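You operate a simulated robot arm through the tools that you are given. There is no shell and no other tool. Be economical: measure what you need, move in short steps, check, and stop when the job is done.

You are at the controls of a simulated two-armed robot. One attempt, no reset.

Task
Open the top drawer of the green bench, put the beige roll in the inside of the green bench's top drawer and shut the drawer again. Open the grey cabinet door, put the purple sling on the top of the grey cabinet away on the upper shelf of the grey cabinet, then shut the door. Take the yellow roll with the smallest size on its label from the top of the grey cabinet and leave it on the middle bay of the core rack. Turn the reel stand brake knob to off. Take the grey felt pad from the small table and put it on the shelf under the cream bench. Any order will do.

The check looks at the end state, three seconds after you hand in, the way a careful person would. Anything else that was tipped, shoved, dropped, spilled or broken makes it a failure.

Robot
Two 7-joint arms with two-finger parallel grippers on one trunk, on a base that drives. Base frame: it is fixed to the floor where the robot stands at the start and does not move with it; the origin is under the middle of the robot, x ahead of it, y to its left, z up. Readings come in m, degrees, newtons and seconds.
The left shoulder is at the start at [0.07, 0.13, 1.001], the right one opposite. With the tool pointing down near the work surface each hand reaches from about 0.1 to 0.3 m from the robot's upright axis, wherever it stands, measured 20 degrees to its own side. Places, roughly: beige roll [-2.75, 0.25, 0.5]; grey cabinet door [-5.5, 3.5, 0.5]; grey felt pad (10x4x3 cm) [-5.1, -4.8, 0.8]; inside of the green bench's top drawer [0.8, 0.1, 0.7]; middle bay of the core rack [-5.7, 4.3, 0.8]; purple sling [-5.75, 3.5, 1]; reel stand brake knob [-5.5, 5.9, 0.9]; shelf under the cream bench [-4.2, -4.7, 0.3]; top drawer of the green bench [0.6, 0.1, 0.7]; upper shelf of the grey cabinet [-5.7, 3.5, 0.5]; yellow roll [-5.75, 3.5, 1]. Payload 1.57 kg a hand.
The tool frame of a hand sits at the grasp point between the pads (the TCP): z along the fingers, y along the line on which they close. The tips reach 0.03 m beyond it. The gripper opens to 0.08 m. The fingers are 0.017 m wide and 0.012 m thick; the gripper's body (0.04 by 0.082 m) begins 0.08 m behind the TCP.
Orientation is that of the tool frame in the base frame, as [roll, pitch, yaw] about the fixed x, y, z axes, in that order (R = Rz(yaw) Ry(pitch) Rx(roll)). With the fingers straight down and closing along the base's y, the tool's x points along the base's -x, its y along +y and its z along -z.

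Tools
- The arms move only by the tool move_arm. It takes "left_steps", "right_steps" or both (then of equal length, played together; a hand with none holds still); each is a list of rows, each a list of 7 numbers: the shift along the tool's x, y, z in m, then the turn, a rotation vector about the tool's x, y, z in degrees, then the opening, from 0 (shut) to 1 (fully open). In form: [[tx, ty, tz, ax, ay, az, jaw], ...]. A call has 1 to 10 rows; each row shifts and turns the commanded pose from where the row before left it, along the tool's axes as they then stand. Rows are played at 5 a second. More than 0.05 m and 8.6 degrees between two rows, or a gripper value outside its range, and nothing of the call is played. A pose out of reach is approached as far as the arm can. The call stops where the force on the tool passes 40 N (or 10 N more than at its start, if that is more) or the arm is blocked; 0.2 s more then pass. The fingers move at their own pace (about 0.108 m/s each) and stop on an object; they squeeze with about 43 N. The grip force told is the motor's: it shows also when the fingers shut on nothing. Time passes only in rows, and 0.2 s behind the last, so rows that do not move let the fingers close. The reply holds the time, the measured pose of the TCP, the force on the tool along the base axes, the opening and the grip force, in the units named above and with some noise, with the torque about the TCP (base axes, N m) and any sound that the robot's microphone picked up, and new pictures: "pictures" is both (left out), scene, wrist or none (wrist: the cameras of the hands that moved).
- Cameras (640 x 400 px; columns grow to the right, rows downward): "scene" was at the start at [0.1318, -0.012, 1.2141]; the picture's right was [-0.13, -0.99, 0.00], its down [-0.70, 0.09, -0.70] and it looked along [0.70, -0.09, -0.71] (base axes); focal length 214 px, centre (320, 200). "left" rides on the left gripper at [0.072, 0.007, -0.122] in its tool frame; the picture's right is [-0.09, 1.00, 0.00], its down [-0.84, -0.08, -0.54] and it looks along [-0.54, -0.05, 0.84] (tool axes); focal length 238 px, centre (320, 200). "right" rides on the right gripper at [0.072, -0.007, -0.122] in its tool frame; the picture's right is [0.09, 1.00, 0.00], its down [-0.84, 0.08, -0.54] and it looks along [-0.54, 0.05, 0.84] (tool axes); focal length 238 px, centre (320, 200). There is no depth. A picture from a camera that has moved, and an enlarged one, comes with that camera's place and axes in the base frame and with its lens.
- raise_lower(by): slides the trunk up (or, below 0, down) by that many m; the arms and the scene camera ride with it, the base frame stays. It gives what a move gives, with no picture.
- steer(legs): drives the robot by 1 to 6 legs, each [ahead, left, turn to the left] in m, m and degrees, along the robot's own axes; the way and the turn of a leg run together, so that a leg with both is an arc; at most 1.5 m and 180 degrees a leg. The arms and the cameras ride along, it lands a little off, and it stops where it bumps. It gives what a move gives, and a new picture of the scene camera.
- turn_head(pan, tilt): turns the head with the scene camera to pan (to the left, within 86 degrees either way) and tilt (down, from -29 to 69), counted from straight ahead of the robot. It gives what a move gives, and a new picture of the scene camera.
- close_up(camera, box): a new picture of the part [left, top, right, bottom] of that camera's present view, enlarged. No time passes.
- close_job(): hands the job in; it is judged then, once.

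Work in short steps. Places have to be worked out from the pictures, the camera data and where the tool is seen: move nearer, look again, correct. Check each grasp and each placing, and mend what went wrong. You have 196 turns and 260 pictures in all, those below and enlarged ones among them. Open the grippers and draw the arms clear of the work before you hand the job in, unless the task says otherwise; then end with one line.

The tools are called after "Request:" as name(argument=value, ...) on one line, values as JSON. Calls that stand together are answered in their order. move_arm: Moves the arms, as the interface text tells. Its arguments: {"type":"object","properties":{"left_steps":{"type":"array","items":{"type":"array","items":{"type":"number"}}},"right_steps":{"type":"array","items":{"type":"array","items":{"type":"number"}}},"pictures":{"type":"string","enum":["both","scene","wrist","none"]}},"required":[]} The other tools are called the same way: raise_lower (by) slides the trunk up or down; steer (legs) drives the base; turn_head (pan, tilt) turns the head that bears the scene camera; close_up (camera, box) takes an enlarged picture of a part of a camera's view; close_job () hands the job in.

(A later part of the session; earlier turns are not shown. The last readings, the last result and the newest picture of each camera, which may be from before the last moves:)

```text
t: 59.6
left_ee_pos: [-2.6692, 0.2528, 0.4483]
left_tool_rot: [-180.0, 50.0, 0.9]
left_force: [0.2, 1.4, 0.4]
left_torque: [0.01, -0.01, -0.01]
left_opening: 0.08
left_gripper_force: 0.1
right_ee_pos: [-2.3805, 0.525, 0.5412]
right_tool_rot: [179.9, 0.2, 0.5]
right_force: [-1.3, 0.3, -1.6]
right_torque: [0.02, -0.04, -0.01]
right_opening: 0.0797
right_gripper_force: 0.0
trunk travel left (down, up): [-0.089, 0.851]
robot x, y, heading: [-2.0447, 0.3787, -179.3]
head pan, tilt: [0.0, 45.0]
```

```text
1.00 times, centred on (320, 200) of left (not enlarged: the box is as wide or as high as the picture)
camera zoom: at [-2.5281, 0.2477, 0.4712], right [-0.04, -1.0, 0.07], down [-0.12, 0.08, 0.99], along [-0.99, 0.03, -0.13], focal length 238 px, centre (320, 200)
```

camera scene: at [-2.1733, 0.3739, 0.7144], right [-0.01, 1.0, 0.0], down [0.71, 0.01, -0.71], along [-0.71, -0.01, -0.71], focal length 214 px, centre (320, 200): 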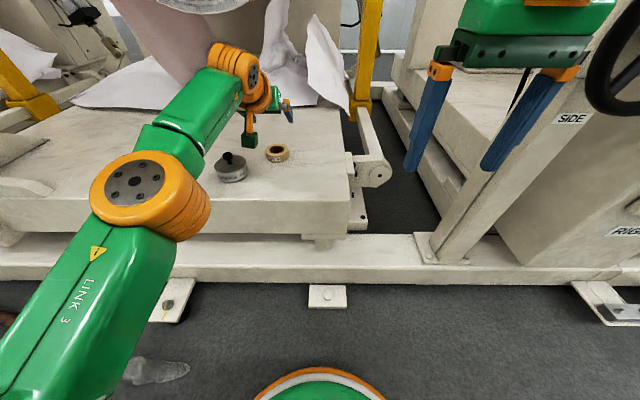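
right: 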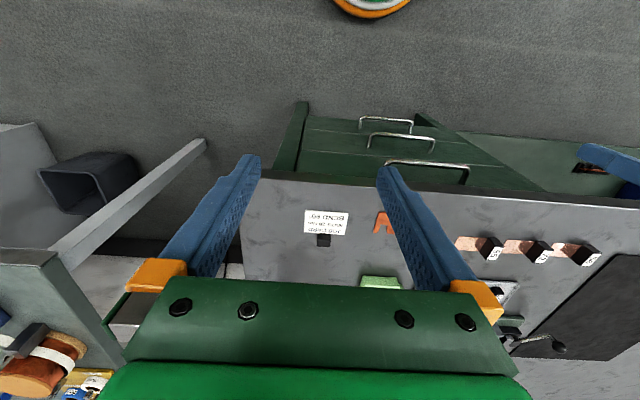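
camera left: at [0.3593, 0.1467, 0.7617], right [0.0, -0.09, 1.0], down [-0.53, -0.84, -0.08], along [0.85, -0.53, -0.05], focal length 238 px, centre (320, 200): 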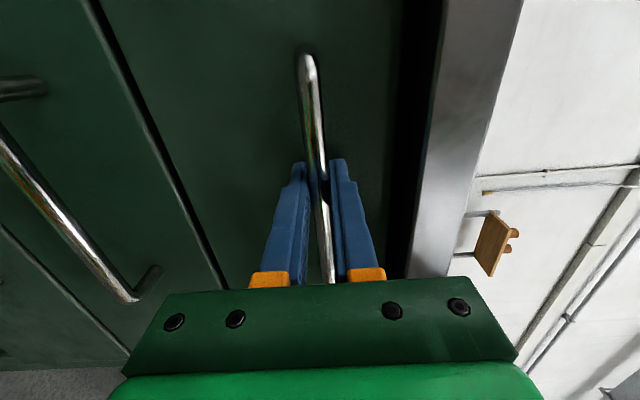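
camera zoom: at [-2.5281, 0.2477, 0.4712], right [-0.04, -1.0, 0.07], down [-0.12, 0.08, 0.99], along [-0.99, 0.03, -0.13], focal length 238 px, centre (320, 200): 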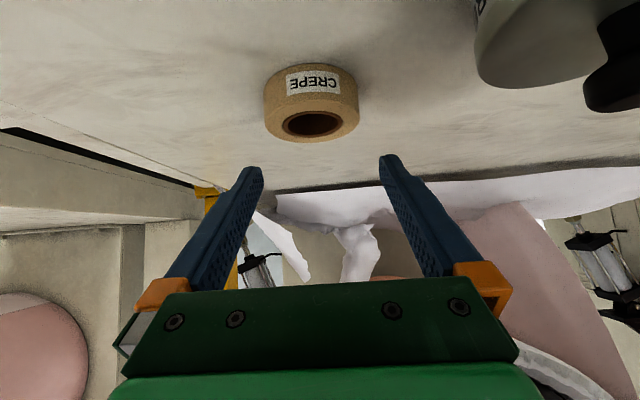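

Refined: ring top centre ≈[-2.667, 0.254, 0.403]. I pull the hand back 0.012 m and lower 0.042 m so the finger ends straddle it, then look before closing.

Request:
move_arm(left_steps=[[0.0077, 0, -0.0092, 0, 0, 0, 1]], pictures="none")

Request:
raise_lower(by=-0.042)

Request:
close_up(camera="left", box=[0, 0, 640, 400])

```text
t: 60.0
left_ee_pos: [-2.6627, 0.2549, 0.4504]
left_tool_rot: [179.8, 50.1, 0.8]
left_force: [-0.1, 0.4, 0.0]
left_torque: [-0.02, -0.01, 0.0]
left_opening: 0.0799
left_gripper_force: 0.1
left hand out of reach, approached as far as the arm can: row 1
right_ee_pos: [-2.3816, 0.526, 0.5401]
right_tool_rot: [179.9, 0.2, 0.5]
right_force: [0.4, 0.1, -1.0]
right_torque: [0.01, 0.04, 0.0]
right_opening: 0.0798
right_gripper_force: 0.0
trunk travel left (down, up): [-0.089, 0.851]
robot x, y, heading: [-2.045, 0.3732, -179.4]
head pan, tilt: [0.0, 45.0]
```

```text
t: 60.8
left_ee_pos: [-2.6639, 0.2537, 0.4088]
left_tool_rot: [179.9, 50.1, 0.8]
left_force: [1.0, 0.3, 0.3]
left_torque: [-0.02, 0.03, 0.01]
left_opening: 0.0799
left_gripper_force: 0.0
right_ee_pos: [-2.3817, 0.5261, 0.4981]
right_tool_rot: [179.9, 0.2, 0.4]
right_force: [-0.6, 0.5, -0.6]
right_torque: [0.01, 0.01, -0.03]
right_opening: 0.0799
right_gripper_force: 0.0
trunk travel left (down, up): [-0.047, 0.893]
robot x, y, heading: [-2.0439, 0.3764, -179.4]
head pan, tilt: [0.0, 45.0]
```

```text
1.00 times, centred on (320, 200) of left (not enlarged: the box is as wide or as high as the picture)
camera zoom: at [-2.5231, 0.2483, 0.4312], right [-0.04, -1.0, 0.07], down [-0.12, 0.08, 0.99], along [-0.99, 0.04, -0.12], focal length 238 px, centre (320, 200)
```

zoom: 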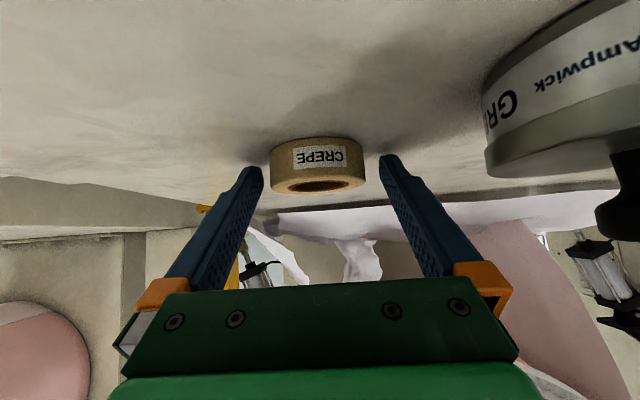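

The ring sits neatly between the fingertips. I lower 6 mm more and close.

Request:
raise_lower(by=-0.007)

Request:
move_arm(left_steps=[[0, 0, 0, 0, 0, 0, 0], [0, 0, 0, 0, 0, 0, 0], [0, 0, 0, 0, 0, 0, 0]], pictures="wrist")

```text
t: 61.4
left_ee_pos: [-2.6622, 0.2541, 0.4075]
left_tool_rot: [-179.9, 51.0, 0.8]
left_force: [-9.4, -1.1, 22.7]
left_torque: [0.45, 0.65, 0.23]
left_opening: 0.0799
left_gripper_force: 0.1
right_ee_pos: [-2.3805, 0.5255, 0.4928]
right_tool_rot: [180.0, 0.5, 0.5]
right_force: [-0.3, 0.6, -0.2]
right_torque: [-0.01, 0.0, -0.04]
right_opening: 0.0798
right_gripper_force: 0.0
trunk travel left (down, up): [-0.04, 0.9]
robot x, y, heading: [-2.0452, 0.3783, -179.7]
head pan, tilt: [0.0, 45.0]
```

```text
t: 62.2
left_ee_pos: [-2.6607, 0.256, 0.4072]
left_tool_rot: [179.8, 50.8, 0.7]
left_force: [0.3, 11.3, 25.7]
left_torque: [1.03, 0.43, -0.25]
left_opening: 0.0576
left_gripper_force: 42.6
right_ee_pos: [-2.3784, 0.5265, 0.4925]
right_tool_rot: [179.8, 0.5, 0.5]
right_force: [-0.6, -0.2, 0.4]
right_torque: [0.01, 0.02, 0.01]
right_opening: 0.0801
right_gripper_force: 0.0
trunk travel left (down, up): [-0.04, 0.9]
robot x, y, heading: [-2.0405, 0.3737, -179.6]
head pan, tilt: [0.0, 45.0]
camera left: at [-2.5208, 0.2504, 0.4288], right [-0.05, -1.0, 0.07], down [-0.11, 0.08, 0.99], along [-0.99, 0.04, -0.11], focal length 238 px, centre (320, 200)
```

left: 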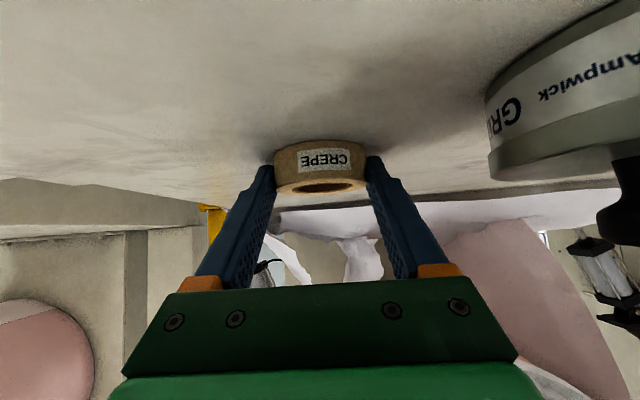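

The roll is gripped (0.0576). I raise the trunk 0.1 m and check.

Request:
raise_lower(by=0.1)

Request:
close_up(camera="left", box=[0, 0, 640, 400])

```text
t: 63.5
left_ee_pos: [-2.6628, 0.2542, 0.5016]
left_tool_rot: [179.8, 50.3, 0.9]
left_force: [-0.3, -0.2, 0.0]
left_torque: [0.01, -0.03, -0.05]
left_opening: 0.0574
left_gripper_force: 42.7
right_ee_pos: [-2.3812, 0.5253, 0.5895]
right_tool_rot: [179.9, 0.3, 0.4]
right_force: [-0.3, -0.6, 0.5]
right_torque: [-0.01, 0.01, 0.01]
right_opening: 0.0802
right_gripper_force: 0.1
trunk travel left (down, up): [-0.14, 0.8]
robot x, y, heading: [-2.0446, 0.379, -179.4]
head pan, tilt: [0.0, 45.0]
```

```text
1.00 times, centred on (320, 200) of left (not enlarged: the box is as wide or as high as the picture)
camera zoom: at [-2.5233, 0.2484, 0.5241], right [-0.04, -1.0, 0.07], down [-0.12, 0.08, 0.99], along [-0.99, 0.04, -0.12], focal length 238 px, centre (320, 200)
```

zoom: 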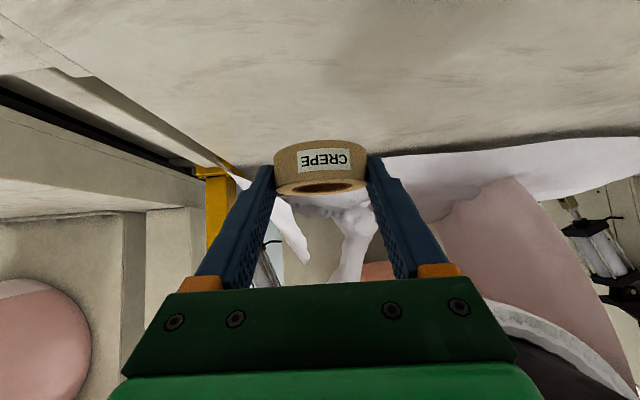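

Held. I back out 0.5 m, raise the trunk, then turn round and return to the drawer.

Request:
steer(legs=[[-0.8, 0, 0]])

Request:
raise_lower(by=0.4)

Request:
steer(legs=[[0, 0, 179.5], [0.3, 0.3, 0]])

```text
t: 67.8
left_ee_pos: [-1.8574, 0.2616, 0.5006]
left_tool_rot: [179.9, 50.2, 0.8]
left_force: [-0.7, 0.2, 0.1]
left_torque: [0.03, -0.04, -0.01]
left_opening: 0.0577
left_gripper_force: 43.0
right_ee_pos: [-1.5757, 0.5315, 0.5924]
right_tool_rot: [179.9, 0.3, 0.5]
right_force: [0.2, -0.4, -0.6]
right_torque: [-0.02, 0.0, -0.01]
right_opening: 0.0801
right_gripper_force: 0.0
trunk travel left (down, up): [-0.14, 0.8]
robot x, y, heading: [-1.2341, 0.383, -179.6]
head pan, tilt: [0.0, 45.0]
camera scene: at [-1.3674, 0.3813, 0.7154], right [-0.01, 1.0, 0.0], down [0.71, 0.01, -0.71], along [-0.71, -0.01, -0.71], focal length 214 px, centre (320, 200)
```

scene: 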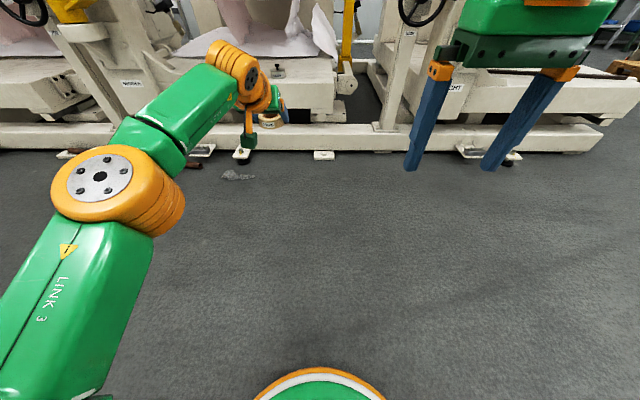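

```text
t: 71.7
left_ee_pos: [-1.8584, 0.2611, 0.902]
left_tool_rot: [179.8, 50.1, 0.8]
left_force: [0.2, -0.3, -0.6]
left_torque: [0.0, 0.02, 0.02]
left_opening: 0.0575
left_gripper_force: 43.4
right_ee_pos: [-1.5747, 0.532, 0.9903]
right_tool_rot: [179.9, 0.2, 0.4]
right_force: [0.0, 0.7, 0.0]
right_torque: [-0.01, 0.01, -0.02]
right_opening: 0.0802
right_gripper_force: 0.1
trunk travel left (down, up): [-0.54, 0.4]
robot x, y, heading: [-1.2369, 0.3841, -179.6]
head pan, tilt: [0.0, 45.0]
```

```text
t: 81.5
left_ee_pos: [-0.3075, 0.7654, 0.9012]
left_tool_rot: [179.8, 50.2, 178.3]
left_force: [-0.4, 0.3, -0.5]
left_torque: [0.01, 0.01, 0.0]
left_opening: 0.0575
left_gripper_force: 43.0
right_ee_pos: [-0.601, 0.5063, 0.9918]
right_tool_rot: [179.9, 0.2, 178.1]
right_force: [0.3, -0.5, 0.9]
right_torque: [0.03, 0.0, 0.01]
right_opening: 0.0801
right_gripper_force: 0.0
trunk travel left (down, up): [-0.54, 0.4]
robot x, y, heading: [-0.9334, 0.6707, -1.9]
head pan, tilt: [0.0, 45.0]
camera scene: at [-0.8005, 0.664, 1.1154], right [-0.03, -1.0, 0.0], down [-0.71, 0.02, -0.71], along [0.71, -0.02, -0.71], focal length 214 px, centre (320, 200)
```

scene: 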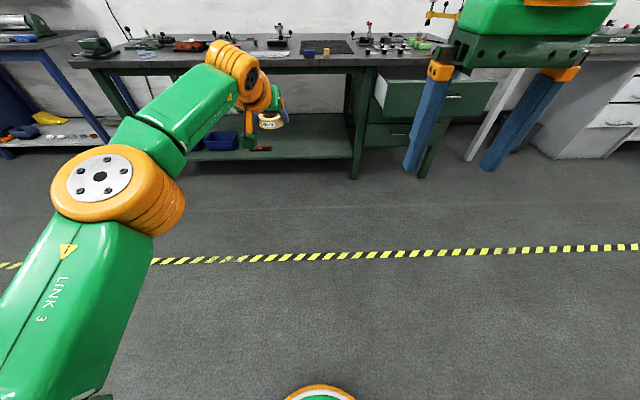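

I stepped to the wrong side; the hand should end at y≈0.09. I move 0.7 m right and 0.4 m ahead, then pitch the hand to tool-down.

Request:
steer(legs=[[0.4, -0.7, 1.9]])

Request:
move_arm(left_steps=[[0.03, 0, -0.038, 0, 8, 0, 0], [0.02, 0, -0.025, 0, 8, 0, 0], [0, 0, 0, 0, 8.5, 0, 0], [0, 0, 0, 0, 8.5, 0, 0], [0, 0, 0, 0, 8.5, 0, 0], [0, 0, 0, 0, 8.5, 0, 0], [0, 0, 0, 0, 0, 0, 0]], pictures="scene")

```text
t: 85.8
left_ee_pos: [0.0702, 0.0769, 0.9013]
left_tool_rot: [179.8, 50.2, 179.3]
left_force: [-0.6, 0.0, -0.8]
left_torque: [0.0, 0.03, -0.04]
left_opening: 0.0575
left_gripper_force: 43.2
right_ee_pos: [-0.2178, -0.1879, 0.9911]
right_tool_rot: [179.9, 0.3, 179.2]
right_force: [0.6, -0.4, 0.0]
right_torque: [0.03, 0.02, 0.02]
right_opening: 0.0796
right_gripper_force: 0.0
trunk travel left (down, up): [-0.54, 0.4]
robot x, y, heading: [-0.5526, -0.0302, -0.9]
head pan, tilt: [0.0, 45.0]
camera scene: at [-0.4203, -0.0338, 1.1154], right [-0.01, -1.0, 0.0], down [-0.71, 0.01, -0.71], along [0.71, -0.01, -0.71], focal length 214 px, centre (320, 200)
```

scene: 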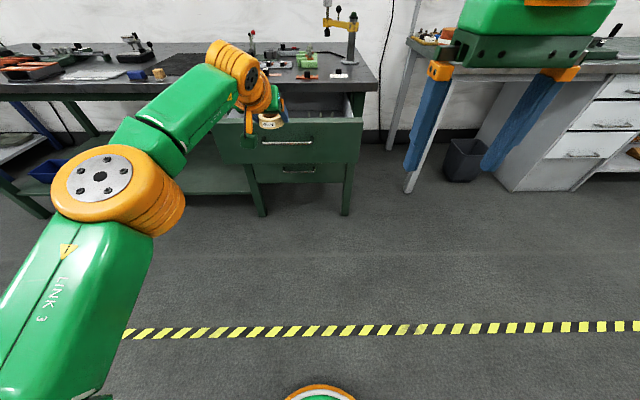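

```text
t: 87.4
left_ee_pos: [-0.1054, 0.0732, 0.8698]
left_tool_rot: [179.9, 0.1, 179.4]
left_force: [-0.4, -0.1, -1.2]
left_torque: [0.01, 0.0, 0.02]
left_opening: 0.0574
left_gripper_force: 43.1
left hand out of reach, approached as far as the arm can: row 3, 4, 5, 6
right_ee_pos: [-0.2182, -0.1874, 0.9918]
right_tool_rot: [179.9, 0.2, 179.1]
right_force: [-0.2, 0.1, 0.0]
right_torque: [-0.01, 0.02, 0.03]
right_opening: 0.0801
right_gripper_force: 0.0
trunk travel left (down, up): [-0.54, 0.4]
robot x, y, heading: [-0.5549, -0.0301, -1.0]
head pan, tilt: [0.0, 45.0]
camera scene: at [-0.4204, -0.0337, 1.1154], right [-0.01, -1.0, 0.0], down [-0.71, 0.01, -0.71], along [0.71, -0.01, -0.71], focal length 214 px, centre (320, 200)
```

scene: 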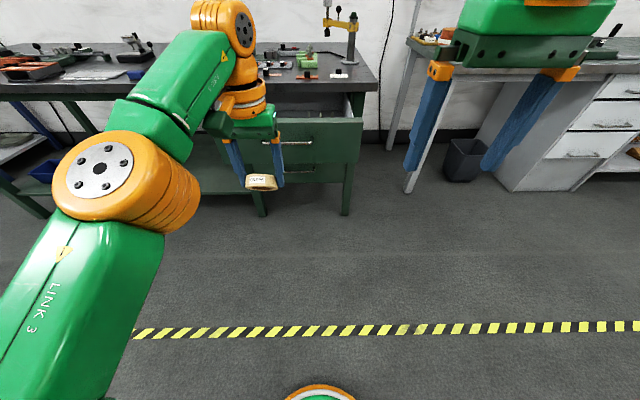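

Tool-down with the roll held. I raise 0.1 m to clear the drawer front, then drive ahead 0.45 m so the hand is over the open drawer.

Request:
raise_lower(by=0.1)

Request:
steer(legs=[[0.45, 0, 0.9]])

Request:
close_up(camera="left", box=[0, 0, 640, 400])

```text
t: 88.7
left_ee_pos: [-0.1046, 0.0719, 0.9703]
left_tool_rot: [179.9, 0.2, 179.5]
left_force: [1.0, 0.3, -0.5]
left_torque: [0.0, 0.04, -0.01]
left_opening: 0.0571
left_gripper_force: 42.9
right_ee_pos: [-0.2175, -0.1872, 1.0918]
right_tool_rot: [179.9, 0.3, 179.2]
right_force: [0.3, -1.0, -0.5]
right_torque: [-0.04, -0.03, -0.01]
right_opening: 0.08
right_gripper_force: 0.0
trunk travel left (down, up): [-0.64, 0.3]
robot x, y, heading: [-0.5532, -0.0334, -0.6]
head pan, tilt: [0.0, 45.0]
```

```text
t: 91.4
left_ee_pos: [0.3403, 0.0735, 0.9712]
left_tool_rot: [179.9, 0.3, -179.9]
left_force: [0.3, -0.4, -0.8]
left_torque: [0.01, 0.0, -0.01]
left_opening: 0.0573
left_gripper_force: 43.3
right_ee_pos: [0.2312, -0.188, 1.0914]
right_tool_rot: [180.0, 0.3, 179.8]
right_force: [-0.3, 0.1, -0.4]
right_torque: [0.0, -0.01, 0.02]
right_opening: 0.0801
right_gripper_force: 0.1
trunk travel left (down, up): [-0.64, 0.3]
robot x, y, heading: [-0.1044, -0.0362, -0.3]
head pan, tilt: [0.0, 45.0]
camera scene: at [0.0266, -0.0363, 1.2155], right [0.0, -1.0, 0.0], down [-0.71, 0.0, -0.71], along [0.71, 0.0, -0.71], focal length 214 px, centre (320, 200)
```

scene: 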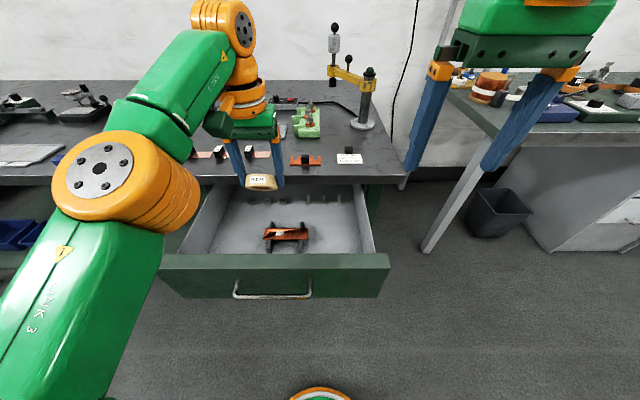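

```text
1.00 times, centred on (320, 200) of left (not enlarged: the box is as wide or as high as the picture)
camera zoom: at [0.2692, 0.079, 1.0922], right [0.09, 1.0, 0.0], down [0.83, -0.08, 0.55], along [0.54, -0.05, -0.84], focal length 238 px, centre (320, 200)
```

zoom: 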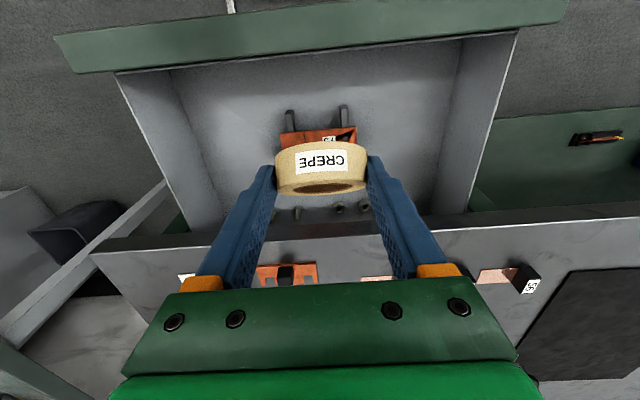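

The drawer holds a copper fixture in the middle (y≈0 to 0.13); the right side is free around [0.35, -0.07]. I shift the base 0.143 m right and view again.

Request:
steer(legs=[[0.0, -0.143, 0.3]])

Request:
close_up(camera="left", box=[0, 0, 640, 400])

```text
t: 92.7
left_ee_pos: [0.3414, -0.0618, 0.9699]
left_tool_rot: [-179.9, 0.2, -179.5]
left_force: [0.1, 0.2, 0.0]
left_torque: [-0.04, -0.01, 0.0]
left_opening: 0.0573
left_gripper_force: 43.0
right_ee_pos: [0.2328, -0.3244, 1.0908]
right_tool_rot: [179.9, 0.3, -179.9]
right_force: [-0.1, -0.2, 0.4]
right_torque: [-0.06, 0.04, -0.01]
right_opening: 0.08
right_gripper_force: 0.1
trunk travel left (down, up): [-0.64, 0.3]
robot x, y, heading: [-0.1044, -0.1736, 0.1]
head pan, tilt: [0.0, 45.0]
camera scene: at [0.0272, -0.1742, 1.2154], right [0.0, -1.0, 0.0], down [-0.71, 0.0, -0.71], along [0.71, 0.0, -0.71], focal length 214 px, centre (320, 200)
```

scene: 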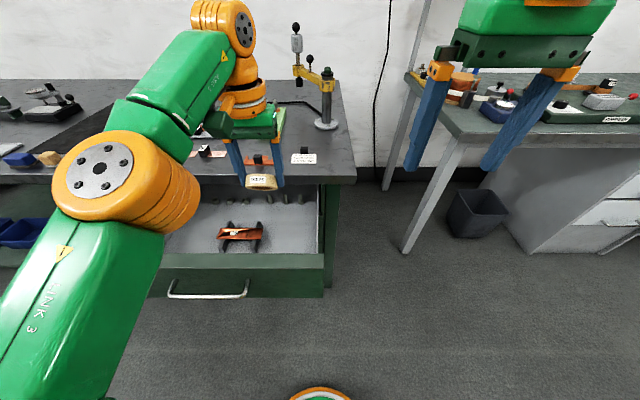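

```text
1.00 times, centred on (320, 200) of left (not enlarged: the box is as wide or as high as the picture)
camera zoom: at [0.269, -0.0576, 1.0918], right [0.08, 1.0, 0.0], down [0.84, -0.07, 0.55], along [0.54, -0.05, -0.84], focal length 238 px, centre (320, 200)
```

zoom: 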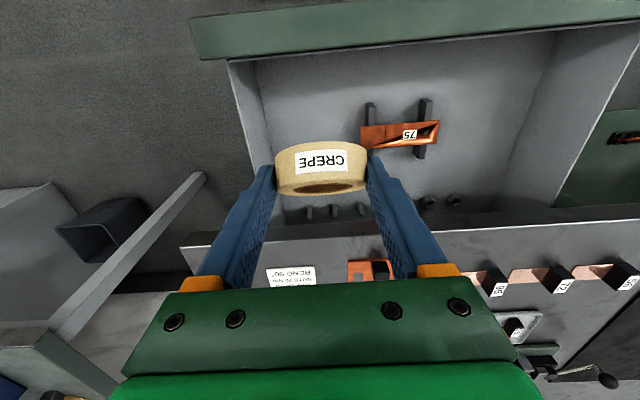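

Fixture edge at y≈0, right wall y≈-0.15. I shift the hand 0.012 m right and lower with the arm (rather than the trunk, to keep the elbow high) by 0.15 m.

Request:
move_arm(left_steps=[[0, -0.012, 0, 0, 0, 0, 0], [0, 0, 0.04, 0, 0, 0, 0], [0, 0, 0.04, 0, 0, 0, 0], [0, 0, 0.04, 0, 0, 0, 0], [0, 0, 0.03, 0, 0, 0, 0]])

```text
t: 93.9
left_ee_pos: [0.3429, -0.0765, 0.8187]
left_tool_rot: [180.0, 0.2, -179.6]
left_force: [0.0, -0.4, -1.1]
left_torque: [-0.01, 0.01, 0.03]
left_opening: 0.057
left_gripper_force: 43.0
left hand out of reach, approached as far as the arm can: row 2
right_ee_pos: [0.2322, -0.3246, 1.0915]
right_tool_rot: [179.9, 0.1, -179.9]
right_force: [-0.5, 0.4, -0.6]
right_torque: [-0.02, -0.03, 0.0]
right_opening: 0.08
right_gripper_force: 0.1
trunk travel left (down, up): [-0.64, 0.3]
robot x, y, heading: [-0.1007, -0.1766, 0.4]
head pan, tilt: [0.0, 45.0]
camera scene: at [0.0281, -0.1747, 1.2153], right [0.0, -1.0, 0.0], down [-0.71, 0.0, -0.71], along [0.71, 0.0, -0.71], focal length 214 px, centre (320, 200)
camera left: at [0.271, -0.0703, 0.9398], right [0.08, 1.0, 0.0], down [0.84, -0.07, 0.55], along [0.54, -0.05, -0.84], focal length 238 px, centre (320, 200)
```

scene: 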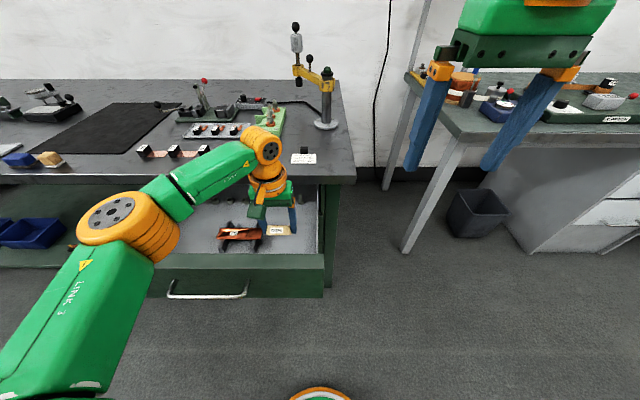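
left: 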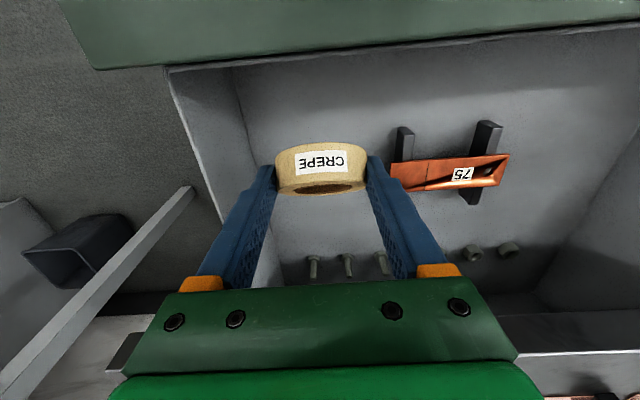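

Good clearance on both sides. I lower another 0.06 m.

Request:
move_arm(left_steps=[[0, 0, 0.03, 0, 0, 0, 0], [0, 0, 0.03, 0, 0, 0, 0]])

```text
t: 94.5
left_ee_pos: [0.3408, -0.0761, 0.7594]
left_tool_rot: [179.9, 0.3, -179.5]
left_force: [0.3, 0.6, -0.5]
left_torque: [-0.02, -0.04, -0.04]
left_opening: 0.057
left_gripper_force: 43.0
right_ee_pos: [0.2318, -0.3253, 1.0908]
right_tool_rot: [180.0, 0.1, -179.8]
right_force: [0.0, -0.2, 0.3]
right_torque: [0.03, -0.04, -0.04]
right_opening: 0.08
right_gripper_force: 0.0
trunk travel left (down, up): [-0.64, 0.3]
robot x, y, heading: [-0.1055, -0.1739, -0.2]
head pan, tilt: [0.0, 45.0]
camera scene: at [0.0277, -0.1755, 1.2153], right [0.0, -1.0, 0.0], down [-0.71, 0.0, -0.71], along [0.71, 0.0, -0.71], focal length 214 px, centre (320, 200)
camera left: at [0.2697, -0.0707, 0.8809], right [0.08, 1.0, 0.0], down [0.84, -0.07, 0.55], along [0.54, -0.04, -0.84], focal length 238 px, centre (320, 200)
```

scene: 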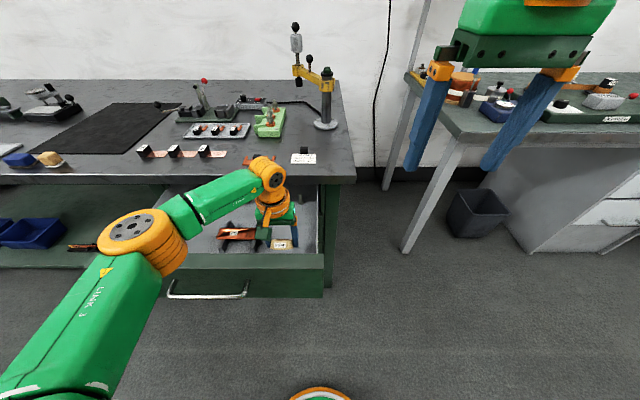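
left: 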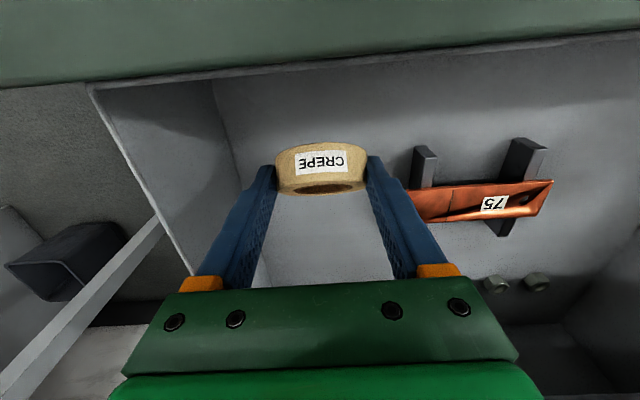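

Still free. I lower in 1 cm steps watching the force.

Request:
move_arm(left_steps=[[0, 0, 0.01, 0, 0, 0, 0], [0, 0, 0.01, 0, 0, 0, 0], [0, 0, 0.01, 0, 0, 0, 0]], pictures="wrist")

```text
t: 95.3
left_ee_pos: [0.3412, -0.0751, 0.7295]
left_tool_rot: [-179.9, 0.1, -179.6]
left_force: [0.4, 0.5, -0.4]
left_torque: [0.05, 0.04, 0.03]
left_opening: 0.0571
left_gripper_force: 43.0
right_ee_pos: [0.2334, -0.3247, 1.0914]
right_tool_rot: [180.0, 0.2, -179.9]
right_force: [0.9, 0.1, 0.2]
right_torque: [0.01, 0.01, -0.01]
right_opening: 0.0801
right_gripper_force: 0.0
trunk travel left (down, up): [-0.64, 0.3]
robot x, y, heading: [-0.1063, -0.1736, 0.3]
head pan, tilt: [0.0, 45.0]
camera left: at [0.2691, -0.0708, 0.8516], right [0.08, 1.0, 0.0], down [0.84, -0.07, 0.55], along [0.54, -0.05, -0.84], focal length 238 px, centre (320, 200)
```

left: 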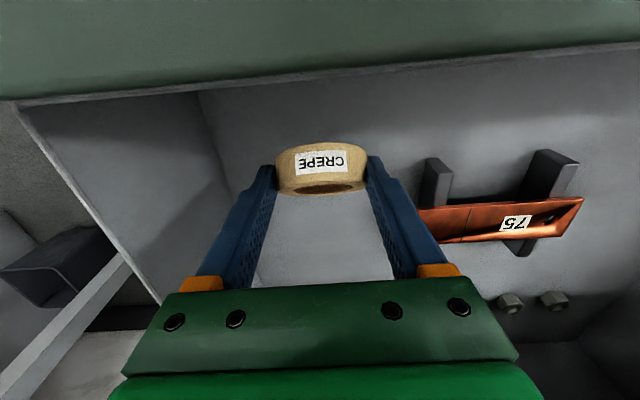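

No contact yet; I go on lowering in 1 cm steps.

Request:
move_arm(left_steps=[[0, 0, 0.01, 0, 0, 0, 0], [0, 0, 0.01, 0, 0, 0, 0]], pictures="none")

Request:
move_arm(left_steps=[[0, 0, 0.01, 0, 0, 0, 0]], pictures="scene")

```text
t: 95.9
left_ee_pos: [0.3411, -0.0751, 0.7111]
left_tool_rot: [179.8, 0.2, -179.5]
left_force: [0.0, 1.3, 7.3]
left_torque: [0.12, -0.14, -0.01]
left_opening: 0.0572
left_gripper_force: 43.1
right_ee_pos: [0.2315, -0.3264, 1.0921]
right_tool_rot: [-180.0, 0.3, -179.9]
right_force: [0.8, 0.6, -0.6]
right_torque: [-0.02, -0.03, -0.02]
right_opening: 0.0802
right_gripper_force: 0.1
trunk travel left (down, up): [-0.64, 0.3]
robot x, y, heading: [-0.106, -0.1747, 0.1]
head pan, tilt: [0.0, 45.0]
```

```text
t: 96.3
left_ee_pos: [0.3367, -0.0766, 0.7068]
left_tool_rot: [179.9, 0.8, -179.6]
left_force: [-2.0, -1.5, 34.6]
left_torque: [0.24, -0.32, 0.01]
left_opening: 0.057
left_gripper_force: 43.3
right_ee_pos: [0.2242, -0.3268, 1.0937]
right_tool_rot: [179.9, 0.7, -179.9]
right_force: [-0.3, -0.4, 0.0]
right_torque: [0.0, -0.02, 0.01]
right_opening: 0.0801
right_gripper_force: 0.0
trunk travel left (down, up): [-0.64, 0.3]
robot x, y, heading: [-0.1052, -0.1748, 0.1]
head pan, tilt: [0.0, 45.0]
camera scene: at [0.0174, -0.1785, 1.217], right [0.0, -1.0, 0.0], down [-0.7, 0.0, -0.71], along [0.71, 0.0, -0.7], focal length 214 px, centre (320, 200)
```

scene: 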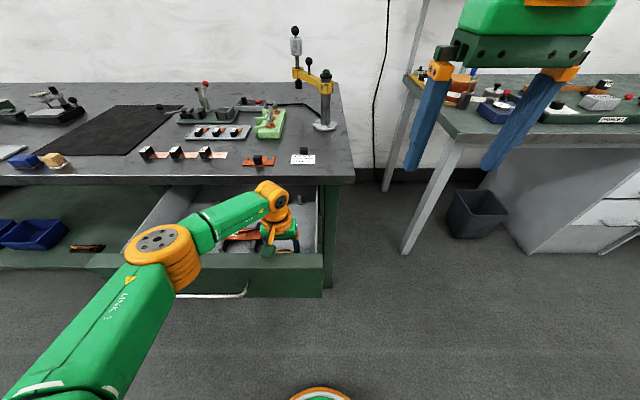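

The roll touches the drawer floor. I lift 7 mm to unload, open, and rise.

Request:
move_arm(left_steps=[[0, 0, -0.008, 0, 0, 0, 0], [0, 0, 0, 0, 0, 0, 1], [0, 0, 0, 0, 0, 0, 1], [0, 0, 0, 0, 0, 0, 1], [0, 0, -0.03, 0, 0, 0, 1], [0, 0, -0.04, 0, 0, 0, 1], [0, 0, -0.04, 0, 0, 0, 1]], pictures="wrist")

```text
t: 97.9
left_ee_pos: [0.3398, -0.0743, 0.8176]
left_tool_rot: [179.9, 0.1, -179.6]
left_force: [-0.5, -0.5, -0.3]
left_torque: [-0.02, 0.01, -0.01]
left_opening: 0.0802
left_gripper_force: 0.1
right_ee_pos: [0.2315, -0.325, 1.0916]
right_tool_rot: [179.9, 0.3, -179.9]
right_force: [0.2, 0.0, 0.1]
right_torque: [0.04, -0.01, -0.02]
right_opening: 0.0799
right_gripper_force: 0.1
trunk travel left (down, up): [-0.64, 0.3]
robot x, y, heading: [-0.105, -0.1773, 0.1]
head pan, tilt: [0.0, 45.0]
camera left: at [0.2673, -0.0698, 0.9389], right [0.08, 1.0, 0.0], down [0.84, -0.07, 0.55], along [0.54, -0.04, -0.84], focal length 238 px, centre (320, 200)
```

left: 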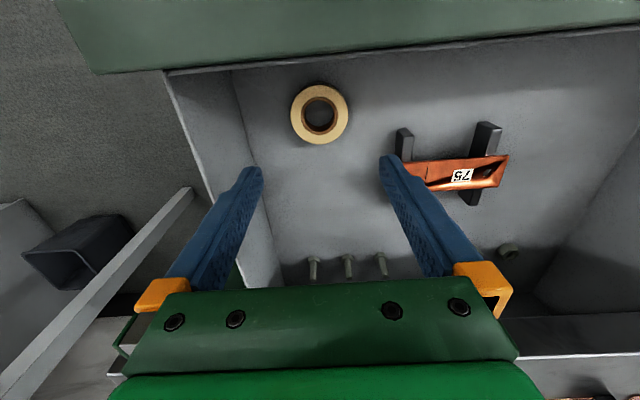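

The roll lies flat in the drawer. I lift clear, back off 0.55 m (shifting 0.145 m left), close the hand and pitch it to point forward for pushing the drawer shut.

Request:
move_arm(left_steps=[[0, 0, -0.05, 0, 0, 0, 1], [0, 0, -0.05, 0, 0, 0, 1], [0, 0, -0.03, 0, 0, 0, 1]], pictures="none")

Request:
steer(legs=[[-0.55, 0, 0], [0, 0.145, 0]])

Request:
move_arm(left_steps=[[0, 0, 0, 0, -8.5, 0, 0], [0, 0, 0, 0, -8.5, 0, 0], [0, 0, 0, 0, -8.5, 0, 0], [0, 0, 0, 0, -8.5, 0, 0], [0, 0, 0, 0, -8.5, 0, 0], [0, 0, 0, 0, -8.5, 0, 0], [0, 0, 0, 0, -8.5, 0, 0], [0, 0, 0, 0, -8.5, 0, 0], [0, 0, 0, 0, -8.5, 0, 0], [0, 0, 0, 0, -8.5, 0, 0]], pictures="none")

Request:
raise_lower(by=-0.23)

```text
t: 98.7
left_ee_pos: [0.3394, -0.0757, 0.9485]
left_tool_rot: [179.9, 0.2, -179.6]
left_force: [-0.1, -1.2, 1.0]
left_torque: [-0.02, 0.0, 0.0]
left_opening: 0.0802
left_gripper_force: 0.1
right_ee_pos: [0.233, -0.3252, 1.091]
right_tool_rot: [179.8, 0.3, -179.9]
right_force: [-0.8, -0.1, -0.4]
right_torque: [0.02, -0.02, 0.0]
right_opening: 0.0799
right_gripper_force: 0.0
trunk travel left (down, up): [-0.64, 0.3]
robot x, y, heading: [-0.1068, -0.1774, 0.1]
head pan, tilt: [0.0, 45.0]
```

```text
t: 102.8
left_ee_pos: [-0.2062, 0.0666, 0.9481]
left_tool_rot: [179.9, 0.0, -179.7]
left_force: [0.0, 0.0, -0.2]
left_torque: [0.03, -0.02, 0.0]
left_opening: 0.0797
left_gripper_force: 0.1
right_ee_pos: [-0.3146, -0.1835, 1.0895]
right_tool_rot: [179.9, 0.2, 179.9]
right_force: [-0.1, 0.7, 0.8]
right_torque: [0.04, 0.02, 0.01]
right_opening: 0.0798
right_gripper_force: 0.0
trunk travel left (down, up): [-0.64, 0.3]
robot x, y, heading: [-0.6498, -0.0339, 0.1]
head pan, tilt: [0.0, 45.0]
camera scene: at [-0.5195, -0.0338, 1.2154], right [0.0, -1.0, 0.0], down [-0.71, 0.0, -0.71], along [0.71, 0.0, -0.71], focal length 214 px, centre (320, 200)
```

scene: 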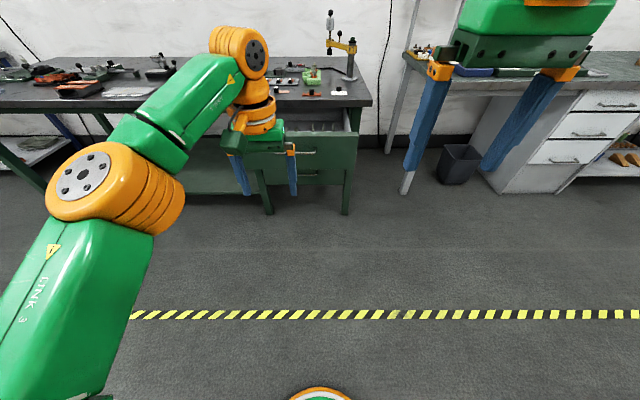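

```text
t: 105.0
left_ee_pos: [-0.2068, 0.0644, 0.9482]
left_tool_rot: [177.5, 85.4, 177.4]
left_force: [0.7, 0.4, -0.2]
left_torque: [-0.01, -0.01, 0.01]
left_opening: 0.0
left_gripper_force: 21.3
right_ee_pos: [-0.3145, -0.185, 1.0916]
right_tool_rot: [179.8, 0.2, 180.0]
right_force: [-0.5, -0.2, 0.5]
right_torque: [0.04, -0.02, -0.01]
right_opening: 0.0803
right_gripper_force: 0.0
trunk travel left (down, up): [-0.64, 0.3]
robot x, y, heading: [-0.6513, -0.0319, 0.1]
head pan, tilt: [0.0, 45.0]
```

```text
t: 107.5
left_ee_pos: [-0.2076, 0.068, 0.7172]
left_tool_rot: [179.5, 85.2, 179.9]
left_force: [0.6, 1.0, -0.6]
left_torque: [0.03, -0.02, 0.02]
left_opening: 0.0
left_gripper_force: 21.2
right_ee_pos: [-0.3144, -0.1812, 0.8624]
right_tool_rot: [179.9, 0.1, 179.9]
right_force: [-0.8, -0.9, 0.0]
right_torque: [0.0, 0.02, -0.05]
right_opening: 0.08
right_gripper_force: 0.3
trunk travel left (down, up): [-0.41, 0.53]
robot x, y, heading: [-0.6534, -0.028, -0.1]
head pan, tilt: [0.0, 45.0]
```

Hand is at z 0.717, pointing forward. I drive ahead in two parts, first to near contact.

Request:
steer(legs=[[0.5, 0, 0]])

```text
t: 110.4
left_ee_pos: [0.2946, 0.0673, 0.7175]
left_tool_rot: [179.5, 85.2, 179.9]
left_force: [0.3, -0.3, -0.1]
left_torque: [-0.05, 0.02, 0.0]
left_opening: 0.0001
left_gripper_force: 21.5
right_ee_pos: [0.1871, -0.1813, 0.8612]
right_tool_rot: [179.9, 0.2, 180.0]
right_force: [0.9, -0.1, 0.9]
right_torque: [-0.03, -0.02, -0.01]
right_opening: 0.0799
right_gripper_force: 0.0
trunk travel left (down, up): [-0.41, 0.53]
robot x, y, heading: [-0.151, -0.0305, 0.2]
head pan, tilt: [0.0, 45.0]
camera scene: at [-0.0183, -0.0319, 0.9854], right [0.0, -1.0, 0.0], down [-0.71, 0.0, -0.71], along [0.71, 0.0, -0.71], focal length 214 px, centre (320, 200)
```

scene: 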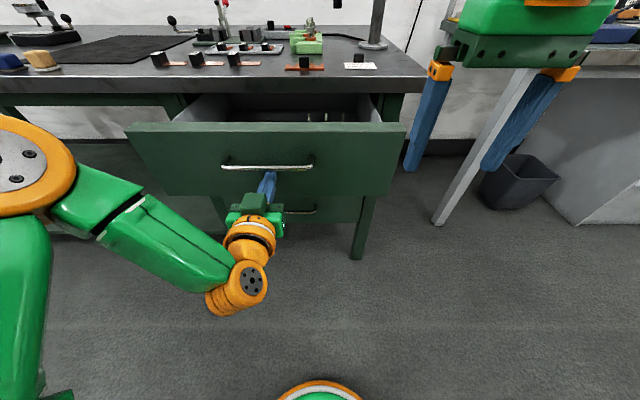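

The drawer moves with the push. I drive 0.18 m more.

Request:
steer(legs=[[0.18, 0, 0]])

Request:
close_up(camera="left", box=[0, 0, 640, 400])

```text
t: 111.9
left_ee_pos: [0.4717, 0.069, 0.7162]
left_tool_rot: [179.5, 85.2, 179.9]
left_force: [-0.5, 0.5, -0.8]
left_torque: [0.02, -0.01, -0.03]
left_opening: 0.0001
left_gripper_force: 21.0
right_ee_pos: [0.3637, -0.1811, 0.8613]
right_tool_rot: [179.8, 0.2, -179.8]
right_force: [-0.1, -0.1, -0.3]
right_torque: [0.01, 0.02, -0.02]
right_opening: 0.08
right_gripper_force: 0.0
trunk travel left (down, up): [-0.41, 0.53]
robot x, y, heading: [0.026, -0.0339, 0.1]
head pan, tilt: [0.0, 45.0]
camera scene: at [0.1588, -0.0315, 0.9853], right [0.0, -1.0, 0.0], down [-0.71, 0.0, -0.71], along [0.71, 0.0, -0.71], focal length 214 px, centre (320, 200)
```

scene: 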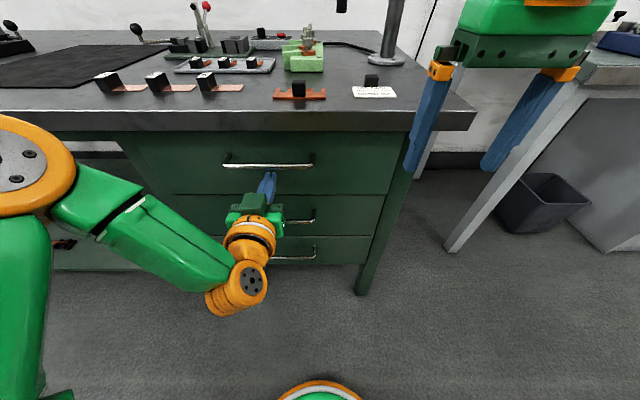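

```text
1.00 times, centred on (320, 200) of left (not enlarged: the box is as wide or as high as the picture)
camera zoom: at [0.3446, 0.0737, 0.6555], right [0.0, 1.0, 0.09], down [-0.47, -0.08, 0.88], along [0.88, -0.04, 0.47], focal length 238 px, centre (320, 200)
```

zoom: 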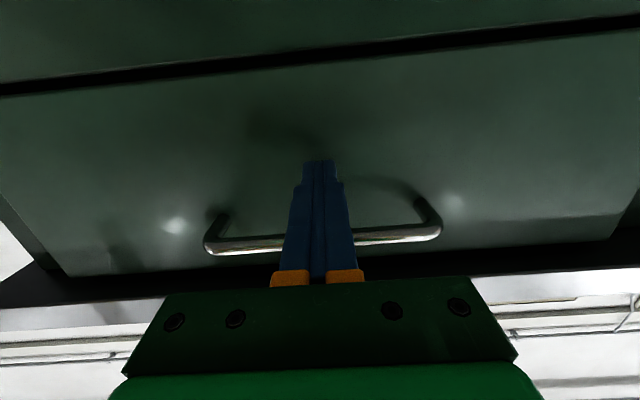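

Nearly shut. I press on with the arm in 5 mm steps until force rises.

Request:
move_arm(left_steps=[[0, 0, 0.006, 0, 0, 0, 0], [0, 0, 0.006, 0, 0, 0, 0], [0, 0, 0.006, 0, 0, 0, 0], [0, 0, 0.006, 0, 0, 0, 0], [0, 0, 0.006, 0, 0, 0, 0], [0, 0, 0.006, 0, 0, 0, 0]], pictures="wrist")

```text
t: 112.9
left_ee_pos: [0.4864, 0.0687, 0.7172]
left_tool_rot: [178.8, 85.2, 178.8]
left_force: [-24.1, 0.5, 6.6]
left_torque: [-0.01, -0.37, 0.05]
left_opening: 0.0
left_gripper_force: 21.3
right_ee_pos: [0.3577, -0.1811, 0.8638]
right_tool_rot: [179.9, 0.7, -179.8]
right_force: [-0.8, 0.1, -0.9]
right_torque: [0.01, -0.04, -0.03]
right_opening: 0.08
right_gripper_force: 0.1
trunk travel left (down, up): [-0.41, 0.53]
robot x, y, heading: [0.0263, -0.0285, 0.2]
head pan, tilt: [0.0, 45.0]
stopped in row 4 (left hand): the force on the tool passed its limit at 46 N (the readings are from after the stop); the commanded pose is now the measured one
camera left: at [0.3585, 0.0745, 0.6549], right [0.01, 1.0, 0.09], down [-0.47, -0.08, 0.88], along [0.88, -0.05, 0.47], focal length 238 px, centre (320, 200)
```

left: 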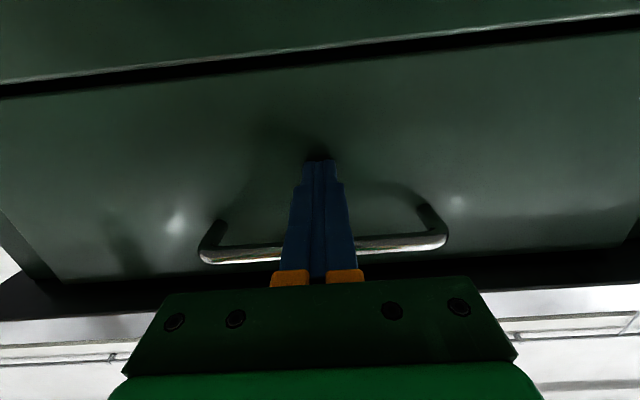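

The drawer is shut (46 N stop). I back off, and turn to the left to survey the way to the cabinet.

Request:
steer(legs=[[-0.6, 0, 0], [0, 0, 135]])

Request:
raise_lower(by=0.4)

Request:
turn_head(pan=0, tilt=15)

```text
t: 121.9
left_ee_pos: [-0.9802, 0.216, 0.7119]
left_tool_rot: [178.7, 84.6, -44.3]
left_force: [0.0, 0.7, 0.3]
left_torque: [-0.01, 0.0, 0.02]
left_opening: 0.0
left_gripper_force: 21.4
right_ee_pos: [-0.7154, 0.3103, 0.8617]
right_tool_rot: [179.8, 0.2, -43.0]
right_force: [-0.2, -0.1, 0.6]
right_torque: [0.0, 0.03, -0.02]
right_opening: 0.08
right_gripper_force: 0.1
trunk travel left (down, up): [-0.41, 0.53]
robot x, y, heading: [-0.5718, -0.0331, 136.8]
head pan, tilt: [0.0, 45.0]
camera scene: at [-0.6669, 0.0575, 0.9854], right [0.68, 0.73, 0.0], down [0.52, -0.48, -0.71], along [-0.52, 0.48, -0.71], focal length 214 px, centre (320, 200)
```

scene: 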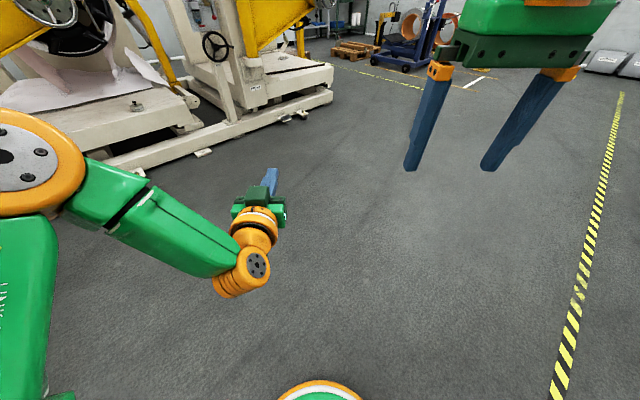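

```text
t: 125.8
left_ee_pos: [-0.9792, 0.2165, 1.1122]
left_tool_rot: [178.8, 84.6, -44.2]
left_force: [-0.6, -0.5, -0.7]
left_torque: [-0.01, -0.01, 0.0]
left_opening: 0.0
left_gripper_force: 21.9
right_ee_pos: [-0.7152, 0.3098, 1.2611]
right_tool_rot: [179.9, 0.1, -43.1]
right_force: [-0.3, -0.6, 1.0]
right_torque: [-0.03, 0.01, 0.0]
right_opening: 0.0799
right_gripper_force: 0.0
trunk travel left (down, up): [-0.81, 0.13]
robot x, y, heading: [-0.5724, -0.0309, 136.9]
head pan, tilt: [0.0, 45.0]
```

```text
t: 126.7
left_ee_pos: [-0.981, 0.2168, 1.112]
left_tool_rot: [178.8, 84.7, -44.2]
left_force: [0.0, 0.5, -0.3]
left_torque: [-0.02, 0.0, 0.0]
left_opening: 0.0
left_gripper_force: 21.0
right_ee_pos: [-0.7152, 0.3083, 1.2612]
right_tool_rot: [180.0, 0.2, -42.9]
right_force: [-0.5, -0.4, 0.4]
right_torque: [0.01, -0.01, -0.02]
right_opening: 0.0797
right_gripper_force: 0.0
trunk travel left (down, up): [-0.81, 0.13]
robot x, y, heading: [-0.5726, -0.0311, 137.0]
head pan, tilt: [0.0, 15.0]
camera scene: at [-0.6757, 0.0657, 1.4321], right [0.68, 0.73, 0.0], down [0.19, -0.18, -0.97], along [-0.71, 0.66, -0.26], focal length 214 px, centre (320, 200)
```

scene: 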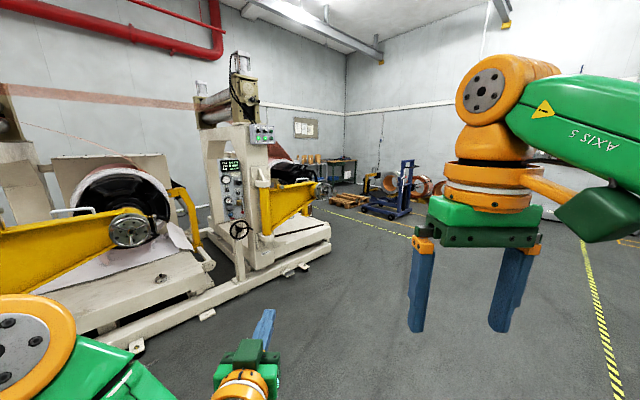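

The way runs around the right end of the machine (its beam ends near [-2.6, 2.1]); a lifter trolley and pallet stand beyond. I drive to about (-1.7, 2.6) and look toward the cabinet.

Request:
steer(legs=[[1.31, -0.575, 0], [1.31, -0.575, 0], [0, 0, 30]])

```text
t: 142.0
left_ee_pos: [-2.2465, 2.5491, 1.112]
left_tool_rot: [178.5, 84.6, -11.4]
left_force: [-0.5, -0.7, -0.2]
left_torque: [0.0, 0.02, 0.0]
left_opening: 0.0
left_gripper_force: 21.7
right_ee_pos: [-2.0764, 2.7732, 1.2606]
right_tool_rot: [180.0, 0.2, -10.0]
right_force: [-0.5, 0.0, 0.3]
right_torque: [0.0, 0.0, 0.02]
right_opening: 0.0803
right_gripper_force: 0.2
trunk travel left (down, up): [-0.81, 0.13]
robot x, y, heading: [-1.7693, 2.568, 170.2]
head pan, tilt: [0.0, 15.0]
camera scene: at [-1.9098, 2.5892, 1.4322], right [0.17, 0.98, 0.0], down [0.26, -0.05, -0.97], along [-0.95, 0.17, -0.26], focal length 214 px, centre (320, 200)
```

scene: 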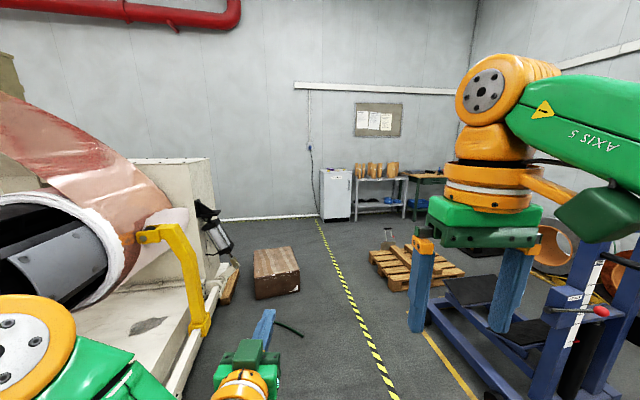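

The cabinet (white-grey, with the core rack to its right) is visible past a lane between a carton (y<2.75) and a pallet (y>3.6). I drive along y≈3.15 to x≈-4.3.

Request:
steer(legs=[[1.31, -0.36, 0], [0, 0, 9.8], [1.3, 0, 0]])

```text
t: 155.8
left_ee_pos: [-4.8015, 3.0806, 1.1129]
left_tool_rot: [178.8, 84.6, -2.5]
left_force: [-0.4, 0.3, -0.2]
left_torque: [-0.04, -0.03, 0.0]
left_opening: 0.0
left_gripper_force: 20.9
right_ee_pos: [-4.6667, 3.3266, 1.2611]
right_tool_rot: [179.9, 0.1, -1.4]
right_force: [0.2, -0.1, 0.4]
right_torque: [0.0, -0.02, 0.03]
right_opening: 0.0801
right_gripper_force: 0.0
trunk travel left (down, up): [-0.81, 0.13]
robot x, y, heading: [-4.3355, 3.1681, 178.7]
head pan, tilt: [0.0, 15.0]
camera scene: at [-4.4756, 3.1698, 1.4323], right [0.02, 1.0, 0.0], down [0.26, -0.01, -0.97], along [-0.97, 0.02, -0.26], focal length 214 px, centre (320, 200)
```

scene: 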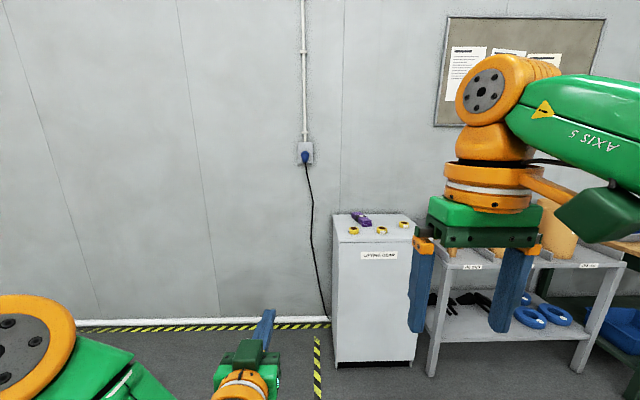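

I zoom in on the cabinet and the rack.

Request:
close_up(camera="scene", box=[325, 205, 421, 265])

Request:
close_up(camera="scene", box=[320, 200, 640, 400])

```text
6.67 times, centred on (373, 235) of scene
camera zoom: at [-4.4756, 3.1698, 1.4323], right [0.02, 1.0, 0.0], down [0.26, -0.01, -0.97], along [-0.97, 0.02, -0.26], focal length 1430 px, centre (-33, -33)
```

zoom: 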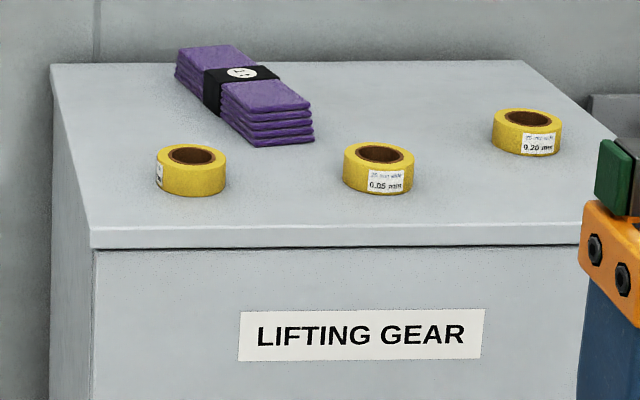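

```text
2.00 times, centred on (480, 300) of scene
camera zoom: at [-4.4756, 3.1698, 1.4323], right [0.02, 1.0, 0.0], down [0.26, -0.01, -0.97], along [-0.97, 0.02, -0.26], focal length 429 px, centre (0, 0)
```

zoom: 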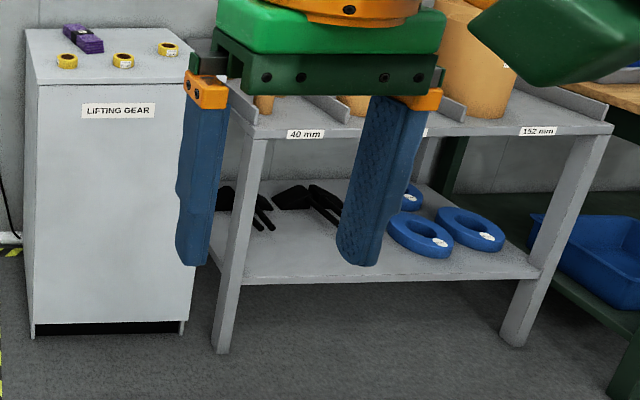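

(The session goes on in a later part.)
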